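You operate a simulated robot arm through the tools that you are given. There is no shell and no other tool. Be economical: measure what you need, move in short steps, check, and stop when the job is done.

The job below is to be done with a simulated robot arm. You get a single attempt, and the scene is never put back.

## Task
Take the yellow brush and put it on top of the brown thick card.
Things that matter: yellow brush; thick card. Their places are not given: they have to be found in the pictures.

The check looks at the end state, three seconds after you hand in, the way a careful person would. Anything else that was tipped, shoved, dropped, spilled or broken makes it a failure.

## Robot
A 7-joint arm with a two-finger parallel gripper, fixed in place. Base frame: the origin is at the foot of the arm, x ahead of it, y to its left, z up; the work surface is at about z = 0. Units: m, degrees, N and s.
With the tool pointing down near the work surface it reaches from about 0.24 to 0.62 m from the base axis. Its first joint turns from -66.0 to 66.0 degrees. Payload 2.6 kg.
Tool frame: the origin (TCP) lies between the finger pads and is the grasp point; the fingertips stand 0.03 m ahead of it; z points along the fingers, y is the line along which they close. Largest opening 0.094 m; finger width 0.028, thickness 0.01; the body of the gripper, 0.05 by 0.096 m, starts 0.055 m behind the TCP.
Orientation is that of the tool frame in the base frame, as a unit quaternion [x, y, z, w]. With the fingers straight down and closing along the base's y, the tool's x points along the base's -x, its y along +y and its z along -z.

## Interface
- The arm moves only by the tool arm_command. Its argument "plan" is a list that holds one entry, the list of rows, each a list of 7 numbers: the shift along the base's x, y, z in m, then the turn, a rotation vector about the base's x, y, z in degrees, then the finger opening in m, from 0 to 0.094. In form: [[[dx, dy, dz, ax, ay, az, gripper], ...]]. A call has 1 to 20 rows; each row shifts and turns the commanded pose from where the row before left it. Rows are played at 5 a second. More than 0.05 m and 8.6 degrees between two rows, or a gripper value outside its range, and nothing of the call is played. A pose out of reach is approached as far as the arm can. The call stops where the force on the tool passes 40 N (or 10 N more than at its start, if that is more) or the arm is blocked; 0.2 s more then pass. Each finger travels about 0.072 m/s and halts on what it meets, pressing with about 35 N; the grip force reading is that of the motor and also rises with nothing between the fingers. The clock runs only during rows and for 0.2 s after the last one: add rows that do not move to give the fingers time. The reply holds the time, the measured pose of the TCP, the force on the tool along the base axes, the opening and the grip force, in the units named above and with some noise, and new pictures: "show" is both (left out), scene, wrist or none.
- Cameras (640 x 400 px; columns grow to the right, rows downward): "scene" is fixed at [0.0409, 0.4404, 0.5606]; the picture's right is [-0.65, -0.76, 0.00], its down [-0.53, 0.45, -0.72] and it looks along [0.54, -0.47, -0.70] (base axes); focal length 320 px, centre (320, 200). "wrist" rides on the gripper at [0.076, 0.014, -0.102] in the tool frame; the picture's right is [-0.18, 0.98, 0.00], its down [-0.75, -0.14, -0.64] and it looks along [-0.63, -0.12, 0.77] (tool axes); focal length 243 px, centre (320, 200).
- probe_pixels(camera, pixels): for up to 12 pixels [column, row] of the newest picture of that camera ("zoom" is the newest enlarged one), the place [x, y, z] in the base frame of the surface seen there, good to about 0.003 m, but the place of the scene camera against the robot may be out by one fixed shift of up to 0.018 m in any direction. It takes no simulated time.
- enlarge(camera, box): a new picture of the part [left, top, right, bottom] of that camera's present view, enlarged. It takes no simulated time.
- job_done(): hands the job in; it is judged then, once.

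Work in short steps. Measure before you move; look again where a grasp or a placing could have gone wrong, and mend it. You have 60 turns and 170 pictures in all, those below and enlarged ones among them. Open the gripper and draw the arm clear of the work before you hand the job in, unless the task says otherwise; then end with one line.

The tools are called after "Call:" as a command line: name --argument value ..., lists and objects as JSON in quotes. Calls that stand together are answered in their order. arm_command: Moves the arm, as the interface text tells. Its arguments: {"type":"object","properties":{"plan":{"type":"array"},"show":{"type":"string","enum":["both","scene","wrist","none"]}},"required":["plan"]} The other tools are called the same way: probe_pixels (camera, pixels) gives the place of the surface under pixels of a picture; enlarge (camera, box) takes an enlarged picture of a part of a camera's view; job_done () hands the job in.

At the start:

```text
time_s: 0.0
position: [0.2414, 0.2435, 0.2625]
ee_rot: [0.0, 1.0, 0.001, 0.0]
force: [0.3, 0.4, 0.1]
width: 0.0941
finger_force: 0.1
```

scene: 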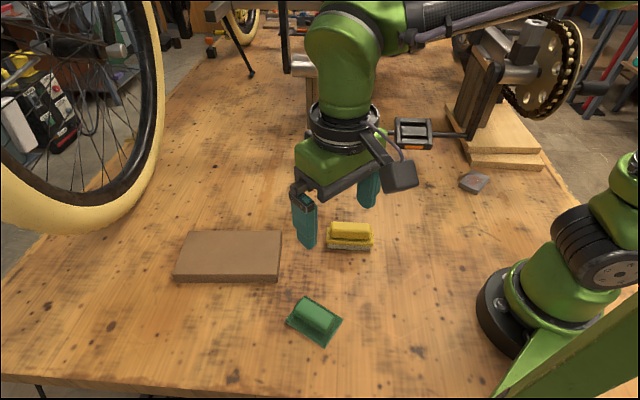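
wrist: 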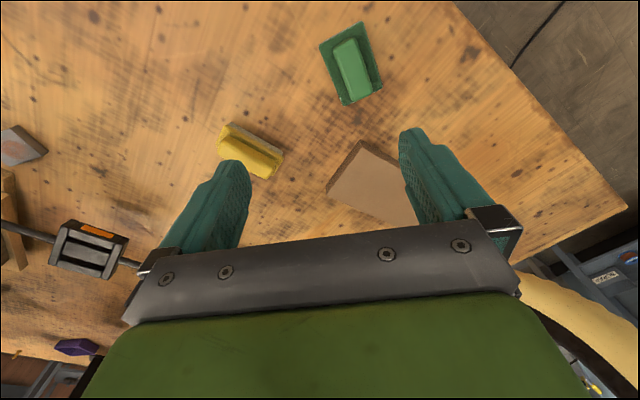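

The yellow brush is at about (350,236) in the scene picture and the brown card at (230,256). I enlarge both and probe the points that matter.

Call:
enlarge --camera "scene" --box '[290, 200, 410, 275]'

Call:
probe_pixels --camera "scene" --pixels '[[350, 230], [335, 230], [366, 230], [350, 247], [188, 234], [280, 234], [277, 275], [178, 274], [230, 254], [350, 265], [230, 300]]'

Call:
probe_pixels --camera "wrist" --pixels '[[250, 150], [228, 125], [280, 152], [272, 176], [222, 150], [362, 143], [328, 190], [380, 190], [300, 130], [350, 70]]'

Call:
enlarge --camera "wrist" --box '[190, 100, 310, 200]'

```text
5.33 times, centred on (350, 238) of scene
```

zoom: 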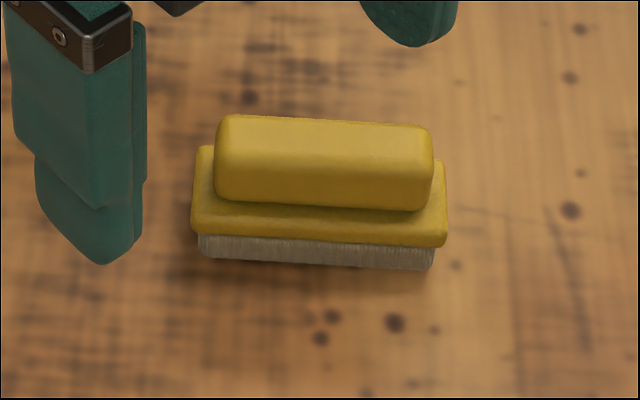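

```text
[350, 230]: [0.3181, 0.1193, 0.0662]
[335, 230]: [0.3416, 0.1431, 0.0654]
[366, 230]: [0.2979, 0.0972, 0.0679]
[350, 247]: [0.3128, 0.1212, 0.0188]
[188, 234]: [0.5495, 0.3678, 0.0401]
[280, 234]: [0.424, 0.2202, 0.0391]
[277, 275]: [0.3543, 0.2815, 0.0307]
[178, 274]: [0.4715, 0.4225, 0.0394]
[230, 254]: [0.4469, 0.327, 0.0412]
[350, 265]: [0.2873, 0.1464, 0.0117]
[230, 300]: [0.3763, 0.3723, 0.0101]
```

```text
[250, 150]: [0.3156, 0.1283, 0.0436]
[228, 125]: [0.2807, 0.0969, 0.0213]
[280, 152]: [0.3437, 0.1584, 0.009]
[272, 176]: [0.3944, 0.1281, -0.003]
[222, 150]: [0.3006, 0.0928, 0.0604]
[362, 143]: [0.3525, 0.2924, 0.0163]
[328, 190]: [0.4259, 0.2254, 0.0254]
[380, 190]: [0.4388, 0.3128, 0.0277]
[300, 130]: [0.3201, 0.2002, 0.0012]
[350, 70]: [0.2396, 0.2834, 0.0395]
```

```text
4.00 times, centred on (250, 150) of wrist
```

zoom: 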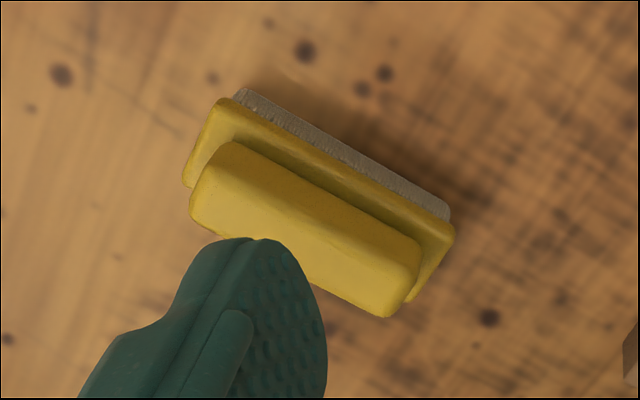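

The brush's long axis runs about 46° from +x, its top is at z≈0.055, and the card's top is at z≈0.03. Before moving I check the pedal and crank at scene (413,133) as obstacles.

Call:
probe_pixels --camera "scene" --pixels '[[400, 122], [402, 146], [428, 122], [428, 146], [455, 134], [480, 100], [475, 182], [385, 140]]'

Call:
probe_pixels --camera "wrist" --pixels '[[65, 225], [125, 240], [105, 275], [55, 262], [30, 230], [8, 190], [75, 347]]'

```text
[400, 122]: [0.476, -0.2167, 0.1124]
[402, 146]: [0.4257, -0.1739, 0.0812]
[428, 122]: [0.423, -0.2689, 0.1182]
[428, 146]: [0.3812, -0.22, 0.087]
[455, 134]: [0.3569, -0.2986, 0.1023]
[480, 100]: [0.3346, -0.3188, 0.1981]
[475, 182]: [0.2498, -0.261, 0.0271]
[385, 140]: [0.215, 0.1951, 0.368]
```

```text
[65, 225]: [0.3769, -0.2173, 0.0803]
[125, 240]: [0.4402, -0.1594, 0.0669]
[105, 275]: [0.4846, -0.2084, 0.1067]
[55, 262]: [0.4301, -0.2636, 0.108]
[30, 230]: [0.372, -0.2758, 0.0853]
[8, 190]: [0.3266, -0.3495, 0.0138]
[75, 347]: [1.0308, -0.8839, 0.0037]
```

The pedal is at y < -0.15, well clear of the brush. I move above the brush with a 46° turn so that the fingers close across its short side.

Call:
arm_command --plan '[[[0.0125, -0.0207, -0.01, 0, 0, 7.67, 0.094], [0.0125, -0.0207, -0.01, 0, 0, 7.67, 0.094], [0.0125, -0.0207, -0.01, 0, 0, 7.67, 0.094], [0.0125, -0.0207, -0.01, 0, 0, 7.67, 0.094], [0.0125, -0.0207, -0.01, 0, 0, 7.67, 0.094], [0.0125, -0.0207, -0.01, 0, 0, 7.67, 0.094], [0, 0, 0, 0, 0, 0, 0.094], [0, 0, 0, 0, 0, 0, 0.094]]]'

```text
time_s: 1.8
position: [0.3169, 0.1198, 0.201]
ee_rot: [-0.392, 0.92, 0.0, -0.001]
force: [-0.6, -0.1, 0.6]
width: 0.094
finger_force: 0.0
```

scene: 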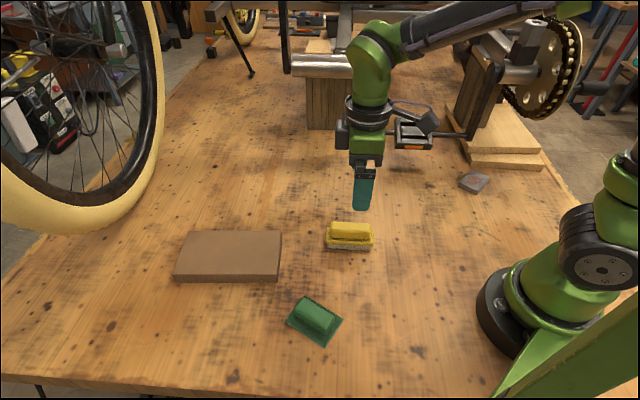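
wrist: 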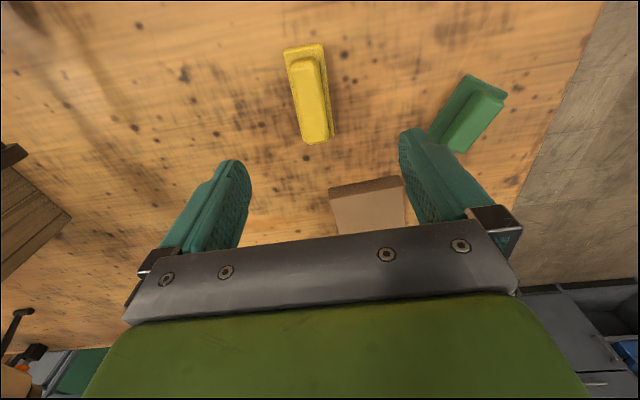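

The brush is now in clear view at wrist (310,95). I probe it and the card's corners.

Call:
enlarge --camera "wrist" --box '[262, 35, 358, 155]'

Call:
probe_pixels --camera "wrist" --pixels '[[295, 62], [314, 60], [302, 132], [325, 128], [312, 95], [305, 60], [314, 135], [334, 196], [402, 186], [288, 52], [321, 48], [332, 132]]'

Call:
probe_pixels --camera "scene" --pixels '[[350, 230], [333, 228], [368, 230], [190, 233], [280, 233], [278, 273], [177, 273]]'

```text
3.33 times, centred on (310, 95) of wrist
```

zoom: 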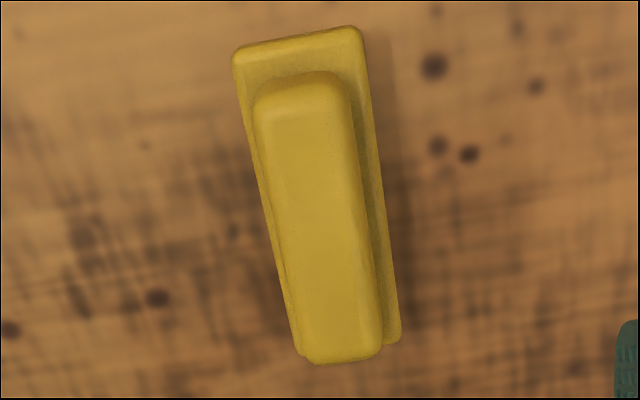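

```text
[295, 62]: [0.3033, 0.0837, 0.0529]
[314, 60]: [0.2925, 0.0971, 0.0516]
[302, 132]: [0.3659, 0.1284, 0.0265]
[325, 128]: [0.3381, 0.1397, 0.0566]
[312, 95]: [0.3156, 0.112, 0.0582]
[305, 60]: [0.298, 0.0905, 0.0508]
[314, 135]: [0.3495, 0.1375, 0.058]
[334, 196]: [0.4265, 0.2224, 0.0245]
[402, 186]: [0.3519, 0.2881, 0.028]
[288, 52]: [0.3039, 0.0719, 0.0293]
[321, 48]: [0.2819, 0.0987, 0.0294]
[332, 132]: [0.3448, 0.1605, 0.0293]
```

```text
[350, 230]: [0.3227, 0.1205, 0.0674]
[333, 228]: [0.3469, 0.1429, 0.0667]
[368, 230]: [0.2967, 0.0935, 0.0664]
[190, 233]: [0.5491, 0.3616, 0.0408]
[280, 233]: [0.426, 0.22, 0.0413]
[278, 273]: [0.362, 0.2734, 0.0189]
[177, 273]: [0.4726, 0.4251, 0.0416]
```

The brush's centre is about (0.325, 0.116), its axis is ~44.5°, its plate is 0.035 wide at z≈0.029 and its top is at 0.057. I go down partway to z≈0.09 and check the alignment.

Call:
arm_command --plan '[[[0.004, -0.002, -0.03, 0, 0, -1.5, 0.094], [0.004, -0.002, -0.03, 0, 0, 0, 0.094], [0, 0, -0.03, 0, 0, 0, 0.094], [0, 0, -0.01, 0, 0, 0, 0.094], [0, 0, 0, 0, 0, 0, 0.094]]]'

```text
time_s: 3.0
position: [0.3226, 0.1145, 0.1008]
ee_rot: [-0.379, 0.926, -0.001, 0.0]
force: [-0.7, 0.2, -0.3]
width: 0.0939
finger_force: 0.1
```

scene: 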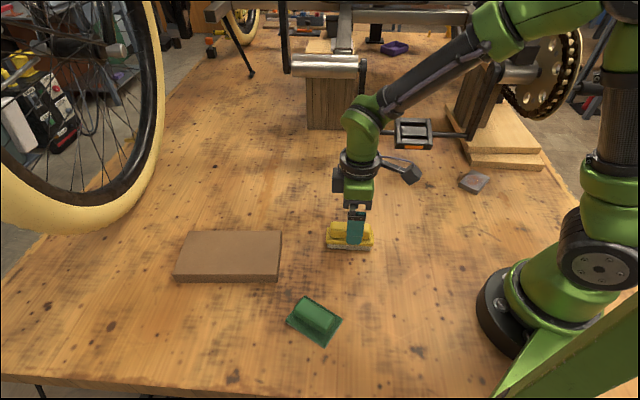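
wrist: 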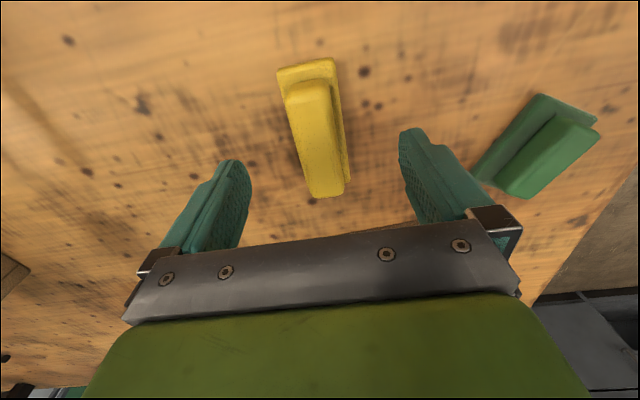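

The brush at wrist (317,125) is between the fingers; I probe once more to centre it.

Call:
probe_pixels --camera "wrist" --pixels '[[308, 90], [326, 185], [292, 100], [326, 95], [313, 185], [340, 178], [317, 138], [280, 75], [334, 64]]'

```text
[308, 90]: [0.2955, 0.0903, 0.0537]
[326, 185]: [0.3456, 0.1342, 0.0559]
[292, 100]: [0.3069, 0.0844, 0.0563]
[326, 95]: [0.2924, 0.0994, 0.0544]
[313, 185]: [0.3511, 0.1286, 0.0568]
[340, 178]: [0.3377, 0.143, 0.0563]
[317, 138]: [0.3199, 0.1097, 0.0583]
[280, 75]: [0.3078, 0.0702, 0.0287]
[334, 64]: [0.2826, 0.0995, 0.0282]
```

The centre reads (0.321, 0.113), which is well under the TCP. I lower to z≈0.04 and close.

Call:
arm_command --plan '[[[0, 0, -0.02, 0, 0, -1, 0.094], [0, 0, -0.02, 0, 0, 0, 0.094], [0, 0, -0.02, 0, 0, 0, 0.094], [0, 0, 0, 0, 0, 0, 0.094], [0, 0, 0, 0, 0, 0, 0.07], [0, 0, 0, 0, 0, 0, 0.05], [0, 0, 0, 0, 0, 0, 0.02], [0, 0, 0, 0, 0, 0, 0.02], [0, 0, 0, 0, 0, 0, 0.02], [0, 0, 0, 0, 0, 0, 0.02]]]'

```text
time_s: 5.2
position: [0.3237, 0.1148, 0.0426]
ee_rot: [-0.371, 0.929, 0.0, 0.001]
force: [0.3, 0.1, -0.4]
width: 0.0391
finger_force: 34.5
```

scene: 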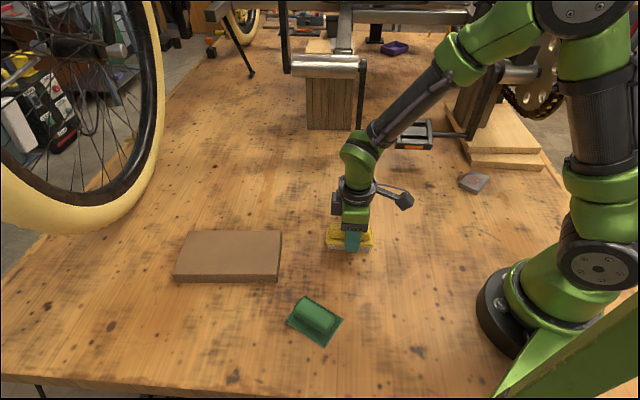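
wrist: 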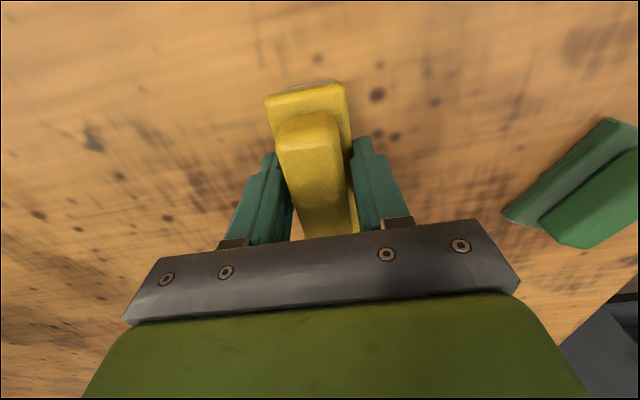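

The grip holds at 0.039 m and 34 N. I lift straight up by 0.09 m and check.

Call:
arm_command --plan '[[[0, 0, 0.02, 0, 0, 0, 0.02], [0, 0, 0.03, 0, 0, 0, 0.02], [0, 0, 0.04, 0, 0, 0, 0.02], [0, 0, 0, 0, 0, 0, 0.02]]]'

```text
time_s: 6.2
position: [0.3258, 0.1154, 0.1319]
ee_rot: [-0.372, 0.928, 0.0, 0.001]
force: [-0.1, -0.5, 0.0]
width: 0.0197
finger_force: 0.1
```

scene: 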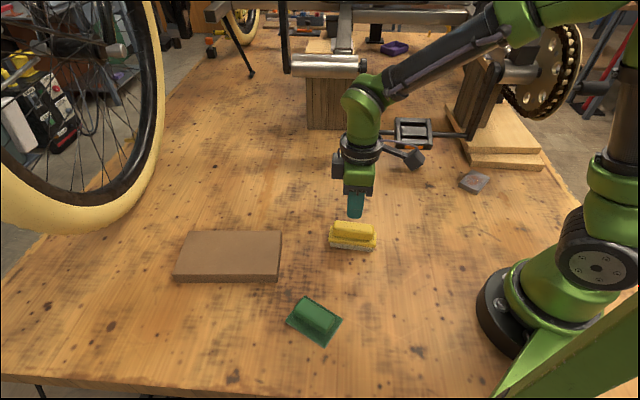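
wrist: 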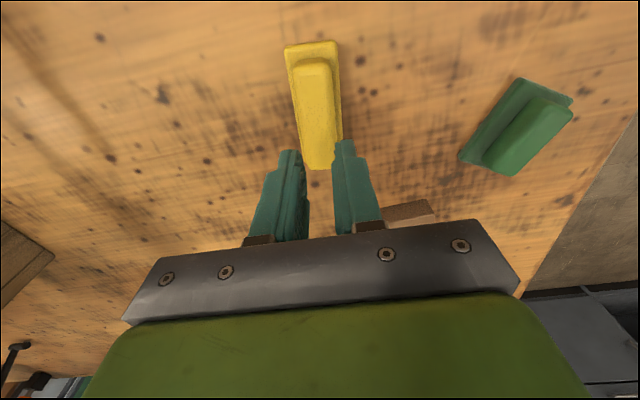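

The brush slipped out: the fingers closed to 0.020 and it still stands on the table, seemingly upright. I look closer at its shape and place.

Call:
enlarge --camera "scene" --box '[310, 180, 400, 260]'

Call:
enlarge --camera "wrist" --box '[250, 30, 400, 230]'

Call:
probe_pixels --camera "wrist" --pixels '[[314, 66], [320, 150], [304, 75], [326, 72], [316, 110], [288, 52], [337, 46], [306, 115], [328, 112], [310, 53], [340, 130]]'

```text
5.00 times, centred on (355, 220) of scene
```

zoom: 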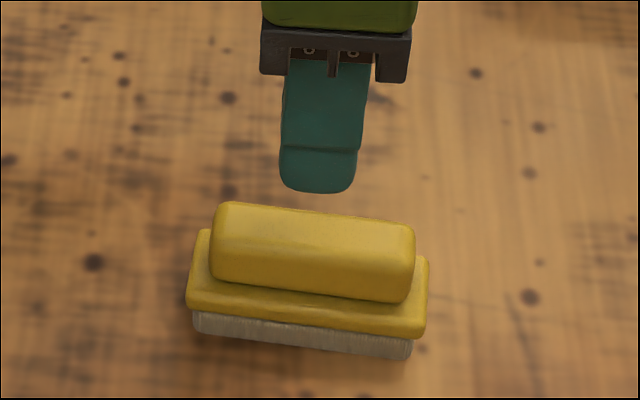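

```text
2.00 times, centred on (325, 130) of wrist
```

zoom: 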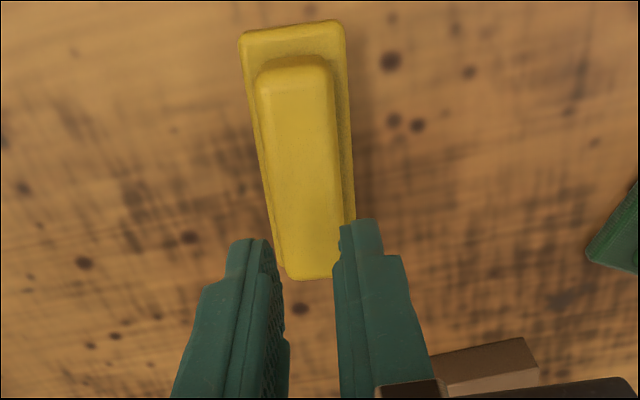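

```text
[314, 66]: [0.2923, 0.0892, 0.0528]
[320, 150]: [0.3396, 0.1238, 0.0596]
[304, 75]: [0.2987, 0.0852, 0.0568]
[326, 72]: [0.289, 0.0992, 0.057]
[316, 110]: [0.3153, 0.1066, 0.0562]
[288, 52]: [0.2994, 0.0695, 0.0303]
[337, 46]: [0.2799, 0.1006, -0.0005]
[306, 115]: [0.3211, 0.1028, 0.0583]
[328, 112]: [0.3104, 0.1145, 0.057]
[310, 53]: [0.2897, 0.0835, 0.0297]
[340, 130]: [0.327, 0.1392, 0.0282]
```

The brush is upright, turned to about 37.5°, with its centre near (0.320, 0.110). The first grip was with the tapered fingertips only. I open, realign, and descend to z≈0.06 before regrasping lower with the pads.

Call:
arm_command --plan '[[[0, 0, 0, 0, 0, 0, 0.094], [0, 0, 0, 0, 0, -3, 0.094], [-0.005, -0.0055, 0, 0, 0, -3, 0.094], [0, 0, 0, 0, 0, 0, 0.094], [0, 0, -0.02, 0, 0, 0, 0.094], [0, 0, -0.02, 0, 0, 0, 0.094], [0, 0, 0, 0, 0, 0, 0.094]]]' --show "wrist"

```text
time_s: 7.8
position: [0.3194, 0.11, 0.0913]
ee_rot: [-0.322, 0.947, -0.001, 0.0]
force: [-0.1, 0.4, 0.4]
width: 0.0939
finger_force: 0.0
```

wrist: 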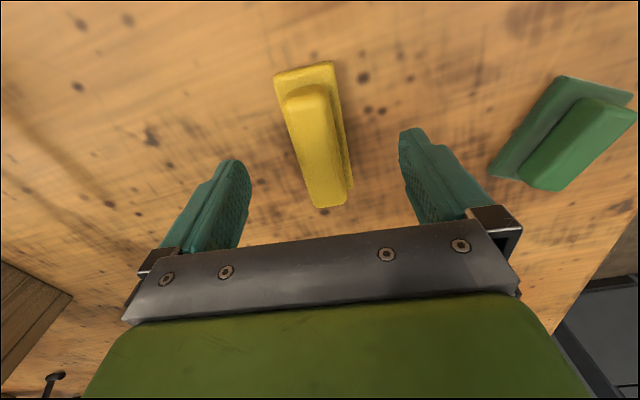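

The brush at wrist (317,135) sits between the open fingers; I check its centre and axis before lowering.

Call:
probe_pixels --camera "wrist" --pixels '[[308, 97], [329, 190], [290, 107], [326, 102], [310, 180], [343, 180], [318, 145], [280, 80], [333, 68]]'

```text
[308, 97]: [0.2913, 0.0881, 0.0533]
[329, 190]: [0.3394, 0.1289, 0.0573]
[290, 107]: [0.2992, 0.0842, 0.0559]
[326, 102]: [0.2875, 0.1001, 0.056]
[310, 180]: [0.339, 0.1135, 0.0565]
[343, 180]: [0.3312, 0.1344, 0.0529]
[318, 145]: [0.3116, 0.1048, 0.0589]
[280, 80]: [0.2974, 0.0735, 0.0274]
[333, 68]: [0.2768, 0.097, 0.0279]
```

Aligned (centre ≈(0.321,0.111), axis ≈37°). I descend to z≈0.034, close fully, and then lift slowly by 0.02 m.

Call:
arm_command --plan '[[[0, 0, -0.02, 0, 0, 0, 0.094], [0, 0, -0.02, 0, 0, 0, 0.094], [0, 0, -0.01, 0, 0, 0, 0.094], [0, 0, -0.007, 0, 0, 0, 0.094], [0, 0, 0, 0, 0, 0, 0.094], [0, 0, 0, 0, 0, 0, 0.06], [0, 0, 0, 0, 0, 0, 0.03], [0, 0, 0, 0, 0, 0, 0.0], [0, 0, 0, 0, 0, 0, 0.0], [0, 0, 0, 0, 0, 0, 0.0], [0, 0, 0, 0, 0, 0, 0.0]]]'

Call:
arm_command --plan '[[[0, 0, 0.003, 0, 0, 0, 0.0], [0, 0, 0.003, 0, 0, 0, 0.0], [0, 0, 0.004, 0, 0, 0, 0.0], [0, 0, 0.005, 0, 0, 0, 0.0], [0, 0, 0.005, 0, 0, 0, 0.0], [0, 0, 0, 0, 0, 0, 0.0]]]'

```text
time_s: 10.2
position: [0.3199, 0.1107, 0.0358]
ee_rot: [-0.322, 0.947, 0.0, 0.0]
force: [-0.6, 0.5, -0.1]
width: 0.0389
finger_force: 35.0
```

scene: 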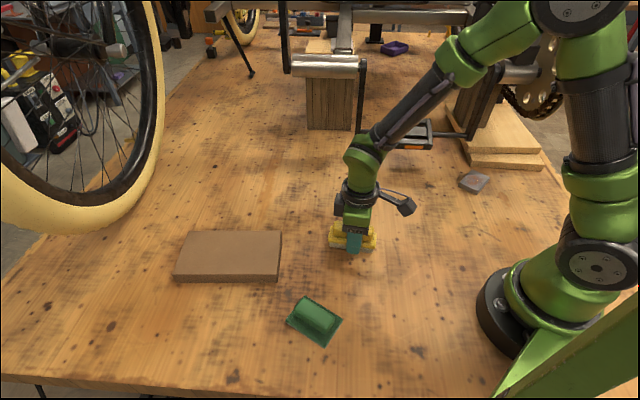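
wrist: 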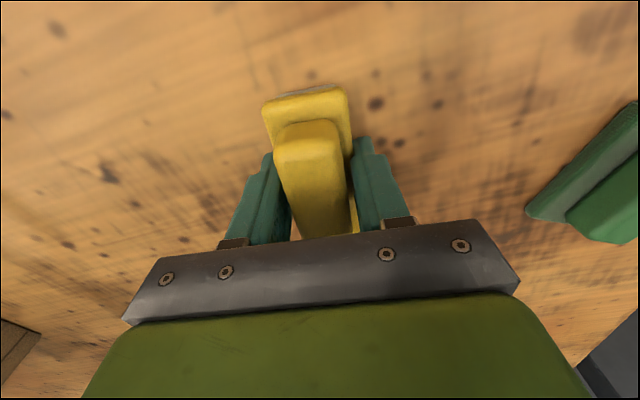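

```text
time_s: 11.6
position: [0.32, 0.1095, 0.055]
ee_rot: [-0.321, 0.947, 0.0, 0.0]
force: [0.9, -1.4, -0.2]
width: 0.039
finger_force: 35.2
```

scene: 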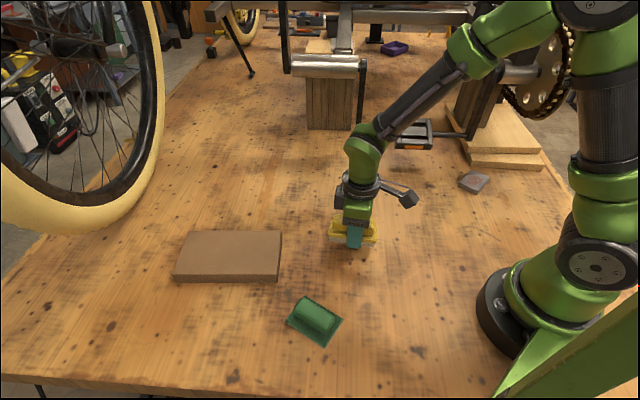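
wrist: 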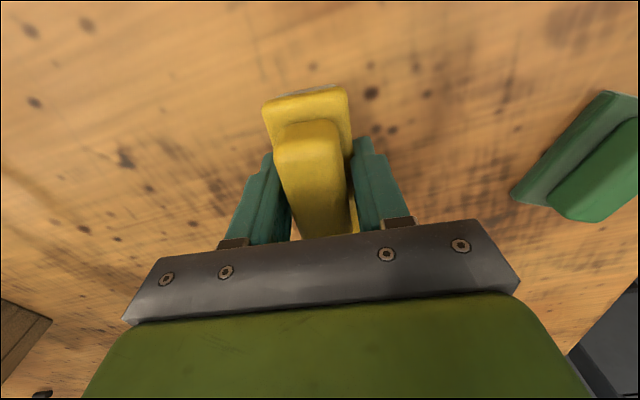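

It now holds (width 0.039, brush unmoved in the wrist picture while the table drops away). I lift gently to z≈0.11.

Call:
arm_command --plan '[[[0, 0, 0.005, 0, 0, 0, 0.0], [0, 0, 0.01, 0, 0, 0, 0.0], [0, 0, 0.01, 0, 0, 0, 0.0], [0, 0, 0.01, 0, 0, 0, 0.0], [0, 0, 0.01, 0, 0, 0, 0.0], [0, 0, 0.005, 0, 0, 0, 0.0], [0, 0, 0.005, 0, 0, 0, 0.0], [0, 0, 0, 0, 0, 0, 0.0]]]'

```text
time_s: 13.4
position: [0.3184, 0.1119, 0.1108]
ee_rot: [-0.322, 0.947, 0.001, 0.0]
force: [-0.2, -0.1, -0.5]
width: 0.039
finger_force: 34.9
```

scene: 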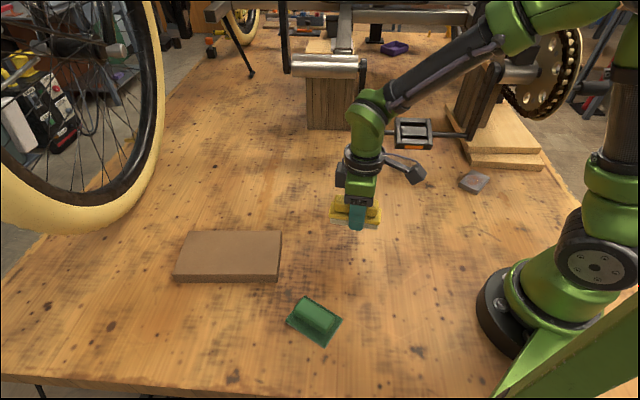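
wrist: 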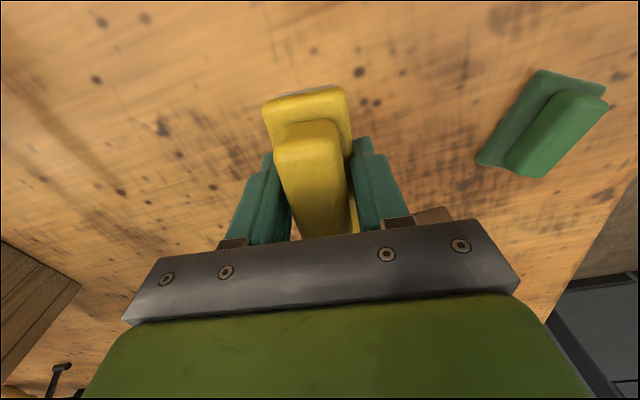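

The brush is held firmly. I carry it gently to above the card's centre, about (0.449, 0.325), turning 10° to line up with the card.

Call:
arm_command --plan '[[[0.004, 0.007, 0, 0, 0, 0, 0], [0.007, 0.012, 0, 0, 0, 0.8, 0], [0.0097, 0.016, 0, 0, 0, 0.8, 0], [0.0097, 0.016, 0, 0, 0, 0.8, 0], [0.0097, 0.016, 0, 0, 0, 0.8, 0], [0.0097, 0.016, 0, 0, 0, 0.8, 0], [0.0097, 0.016, 0, 0, 0, 0.8, 0], [0.0097, 0.016, 0, 0, 0, 0.8, 0], [0.0097, 0.016, 0, 0, 0, 0.8, 0], [0.0097, 0.016, 0, 0, 0, 0.8, 0], [0.0097, 0.016, 0, 0, 0, 0.8, 0], [0.0097, 0.016, 0, 0, 0, 0.8, 0], [0.0097, 0.016, 0, 0, 0, 0.8, 0], [0.007, 0.012, 0, 0, 0, 0.4, 0], [0.004, 0.007, 0, 0, 0, 0, 0], [0, 0, 0, 0, 0, 0, 0], [0, 0, 0, 0, 0, 0, 0]]]'

```text
time_s: 17.0
position: [0.4483, 0.3238, 0.1095]
ee_rot: [-0.404, 0.915, 0.0, 0.001]
force: [0.4, -0.2, -0.5]
width: 0.039
finger_force: 34.8
```

scene: 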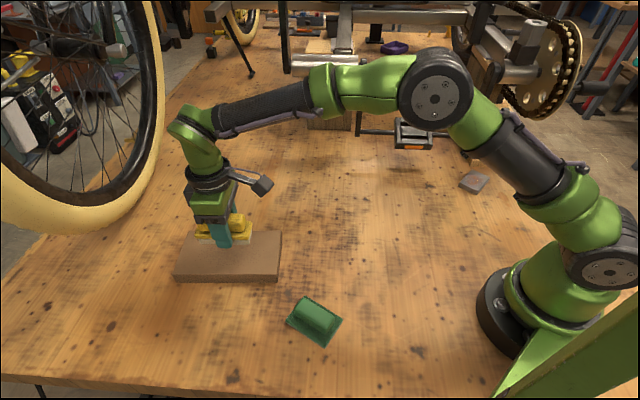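
wrist: 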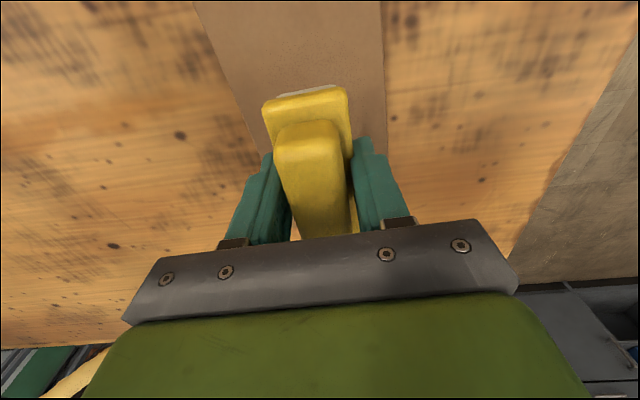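

The brush is above the card. I probe the card's edges and top in the wrist picture to check centring and height.

Call:
probe_pixels --camera "wrist" --pixels '[[202, 20], [378, 20], [228, 75], [380, 75], [300, 40], [250, 100], [240, 140], [380, 115]]'

Call:
probe_pixels --camera "scene" --pixels '[[190, 234], [280, 234], [277, 272], [178, 273], [230, 265]]'

```text
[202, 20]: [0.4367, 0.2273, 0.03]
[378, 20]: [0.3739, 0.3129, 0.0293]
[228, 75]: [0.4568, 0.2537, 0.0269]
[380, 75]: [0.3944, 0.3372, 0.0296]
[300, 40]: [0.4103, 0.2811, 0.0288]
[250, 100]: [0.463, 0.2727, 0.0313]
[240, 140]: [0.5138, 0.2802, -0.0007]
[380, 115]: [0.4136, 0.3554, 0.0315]
```

```text
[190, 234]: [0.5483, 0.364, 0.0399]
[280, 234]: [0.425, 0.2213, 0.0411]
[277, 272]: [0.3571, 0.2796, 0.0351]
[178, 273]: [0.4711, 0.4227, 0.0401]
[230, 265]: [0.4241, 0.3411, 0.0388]
```

The card top is at z≈0.029 and centring is good. I lower slowly to TCP z≈0.067, just before contact.

Call:
arm_command --plan '[[[0, 0, -0.005, 0, 0, 0, 0], [0, 0, -0.01, 0, 0, 0, 0], [0, 0, -0.01, 0, 0, 0, 0], [0, 0, -0.008, 0, 0, 0, 0], [0, 0, -0.005, 0, 0, 0, 0], [0, 0, -0.003, 0, 0, 0, 0], [0, 0, 0, 0, 0, 0, 0], [0, 0, -0.001, 0, 0, 0, 0], [0, 0, 0, 0, 0, 0, 0]]]'

```text
time_s: 19.0
position: [0.4499, 0.3242, 0.0678]
ee_rot: [-0.404, 0.915, -0.001, 0.0]
force: [-0.1, 0.1, -1.3]
width: 0.0391
finger_force: 35.2
```

scene: 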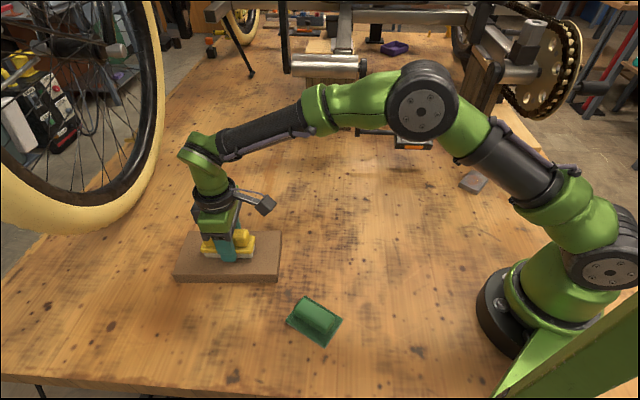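
wrist: 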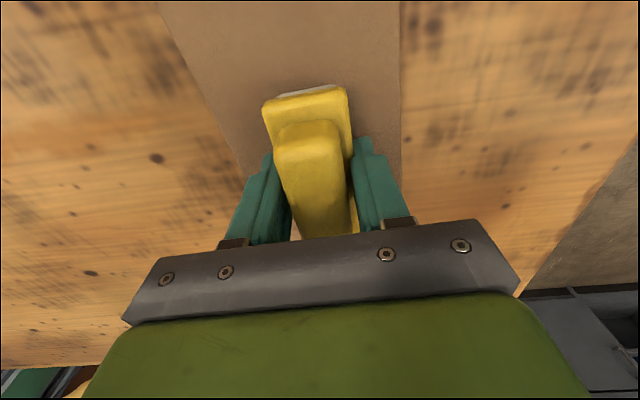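

The brush is a couple of millimetres above the card with no contact force yet (-1.3 N). I step down in 1 mm rows to find contact.

Call:
arm_command --plan '[[[0, 0, -0.001, 0, 0, 0, 0], [0, 0, -0.001, 0, 0, 0, 0], [0, 0, 0, 0, 0, 0, 0]]]' --show "none"

```text
time_s: 19.8
position: [0.4476, 0.3242, 0.0664]
ee_rot: [-0.403, 0.915, 0.001, 0.0]
force: [0.1, -0.5, 0.5]
width: 0.0388
finger_force: 34.7
```

There is no contact force yet at z 0.0664, so I go on in 1 mm rows.

Call:
arm_command --plan '[[[0, 0, -0.001, 0, 0, 0, 0], [0, 0, -0.001, 0, 0, 0, 0], [0, 0, 0, 0, 0, 0, 0]]]' --show "none"

```text
time_s: 20.6
position: [0.4503, 0.3238, 0.0647]
ee_rot: [-0.403, 0.915, 0.0, 0.001]
force: [-1.6, -1.9, 11.8]
width: 0.0389
finger_force: 35.4
```

Contact is felt (11.8 N upward). I open the fingers to 0.07 in steps and then rise straight up.

Call:
arm_command --plan '[[[0, 0, 0, 0, 0, 0, 0.045], [0, 0, 0, 0, 0, 0, 0.06], [0, 0, 0, 0, 0, 0, 0.07], [0, 0, 0, 0, 0, 0, 0.07], [0, 0, 0, 0, 0, 0, 0.07]]]'

Call:
arm_command --plan '[[[0, 0, 0.01, 0, 0, 0, 0.07], [0, 0, 0.02, 0, 0, 0, 0.07], [0, 0, 0.03, 0, 0, 0, 0.07], [0, 0, 0.03, 0, 0, 0, 0.07], [0, 0, 0.03, 0, 0, 0, 0.07], [-0.03, -0.03, 0.02, 0, 0, 0, 0.07], [-0.03, -0.03, 0, 0, 0, 0, 0.07], [-0.03, -0.03, 0, 0, 0, 0, 0.07], [0, 0, 0, 0, 0, 0, 0.07]]]'

```text
time_s: 21.8
position: [0.448, 0.3242, 0.0645]
ee_rot: [-0.404, 0.915, 0.0, 0.0]
force: [0.0, 1.4, 0.5]
width: 0.0699
finger_force: 0.0
```

scene: 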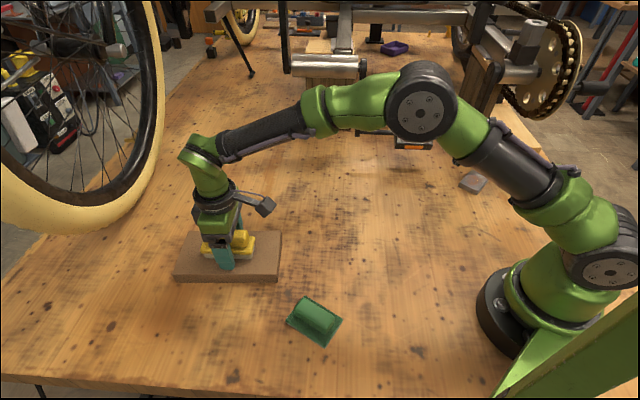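
wrist: 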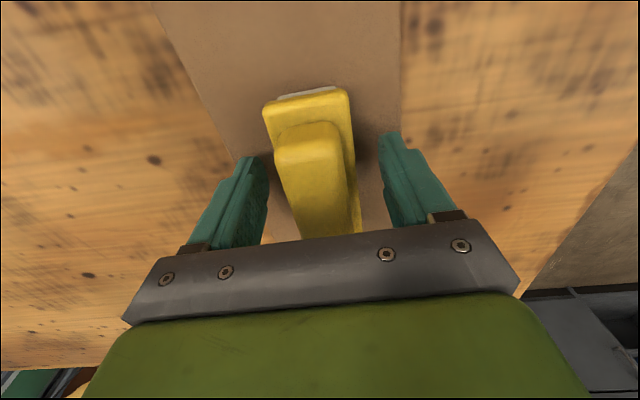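

```text
time_s: 23.8
position: [0.3581, 0.232, 0.2053]
ee_rot: [-0.404, 0.915, 0.0, 0.0]
force: [-1.0, -0.5, 0.3]
width: 0.0697
finger_force: 0.1
```

scene: 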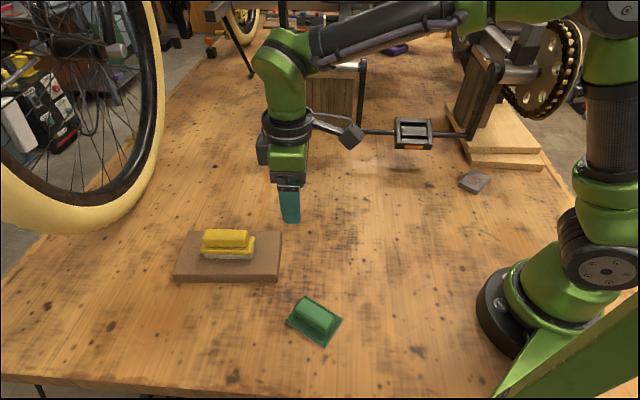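
wrist: 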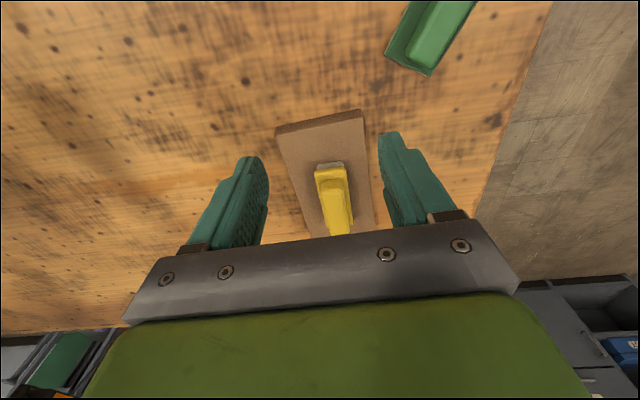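

The brush stands upright on the middle of the card at scene (228,244), nothing else has moved, and the arm is clear with the gripper open. I hand in.

Call:
job_done

```text
The job is handed in.
```

The yellow brush is upright near the middle of the brown thick card, placed on the second grasp after it slipped from the first; nothing else was disturbed, and the job is handed in.
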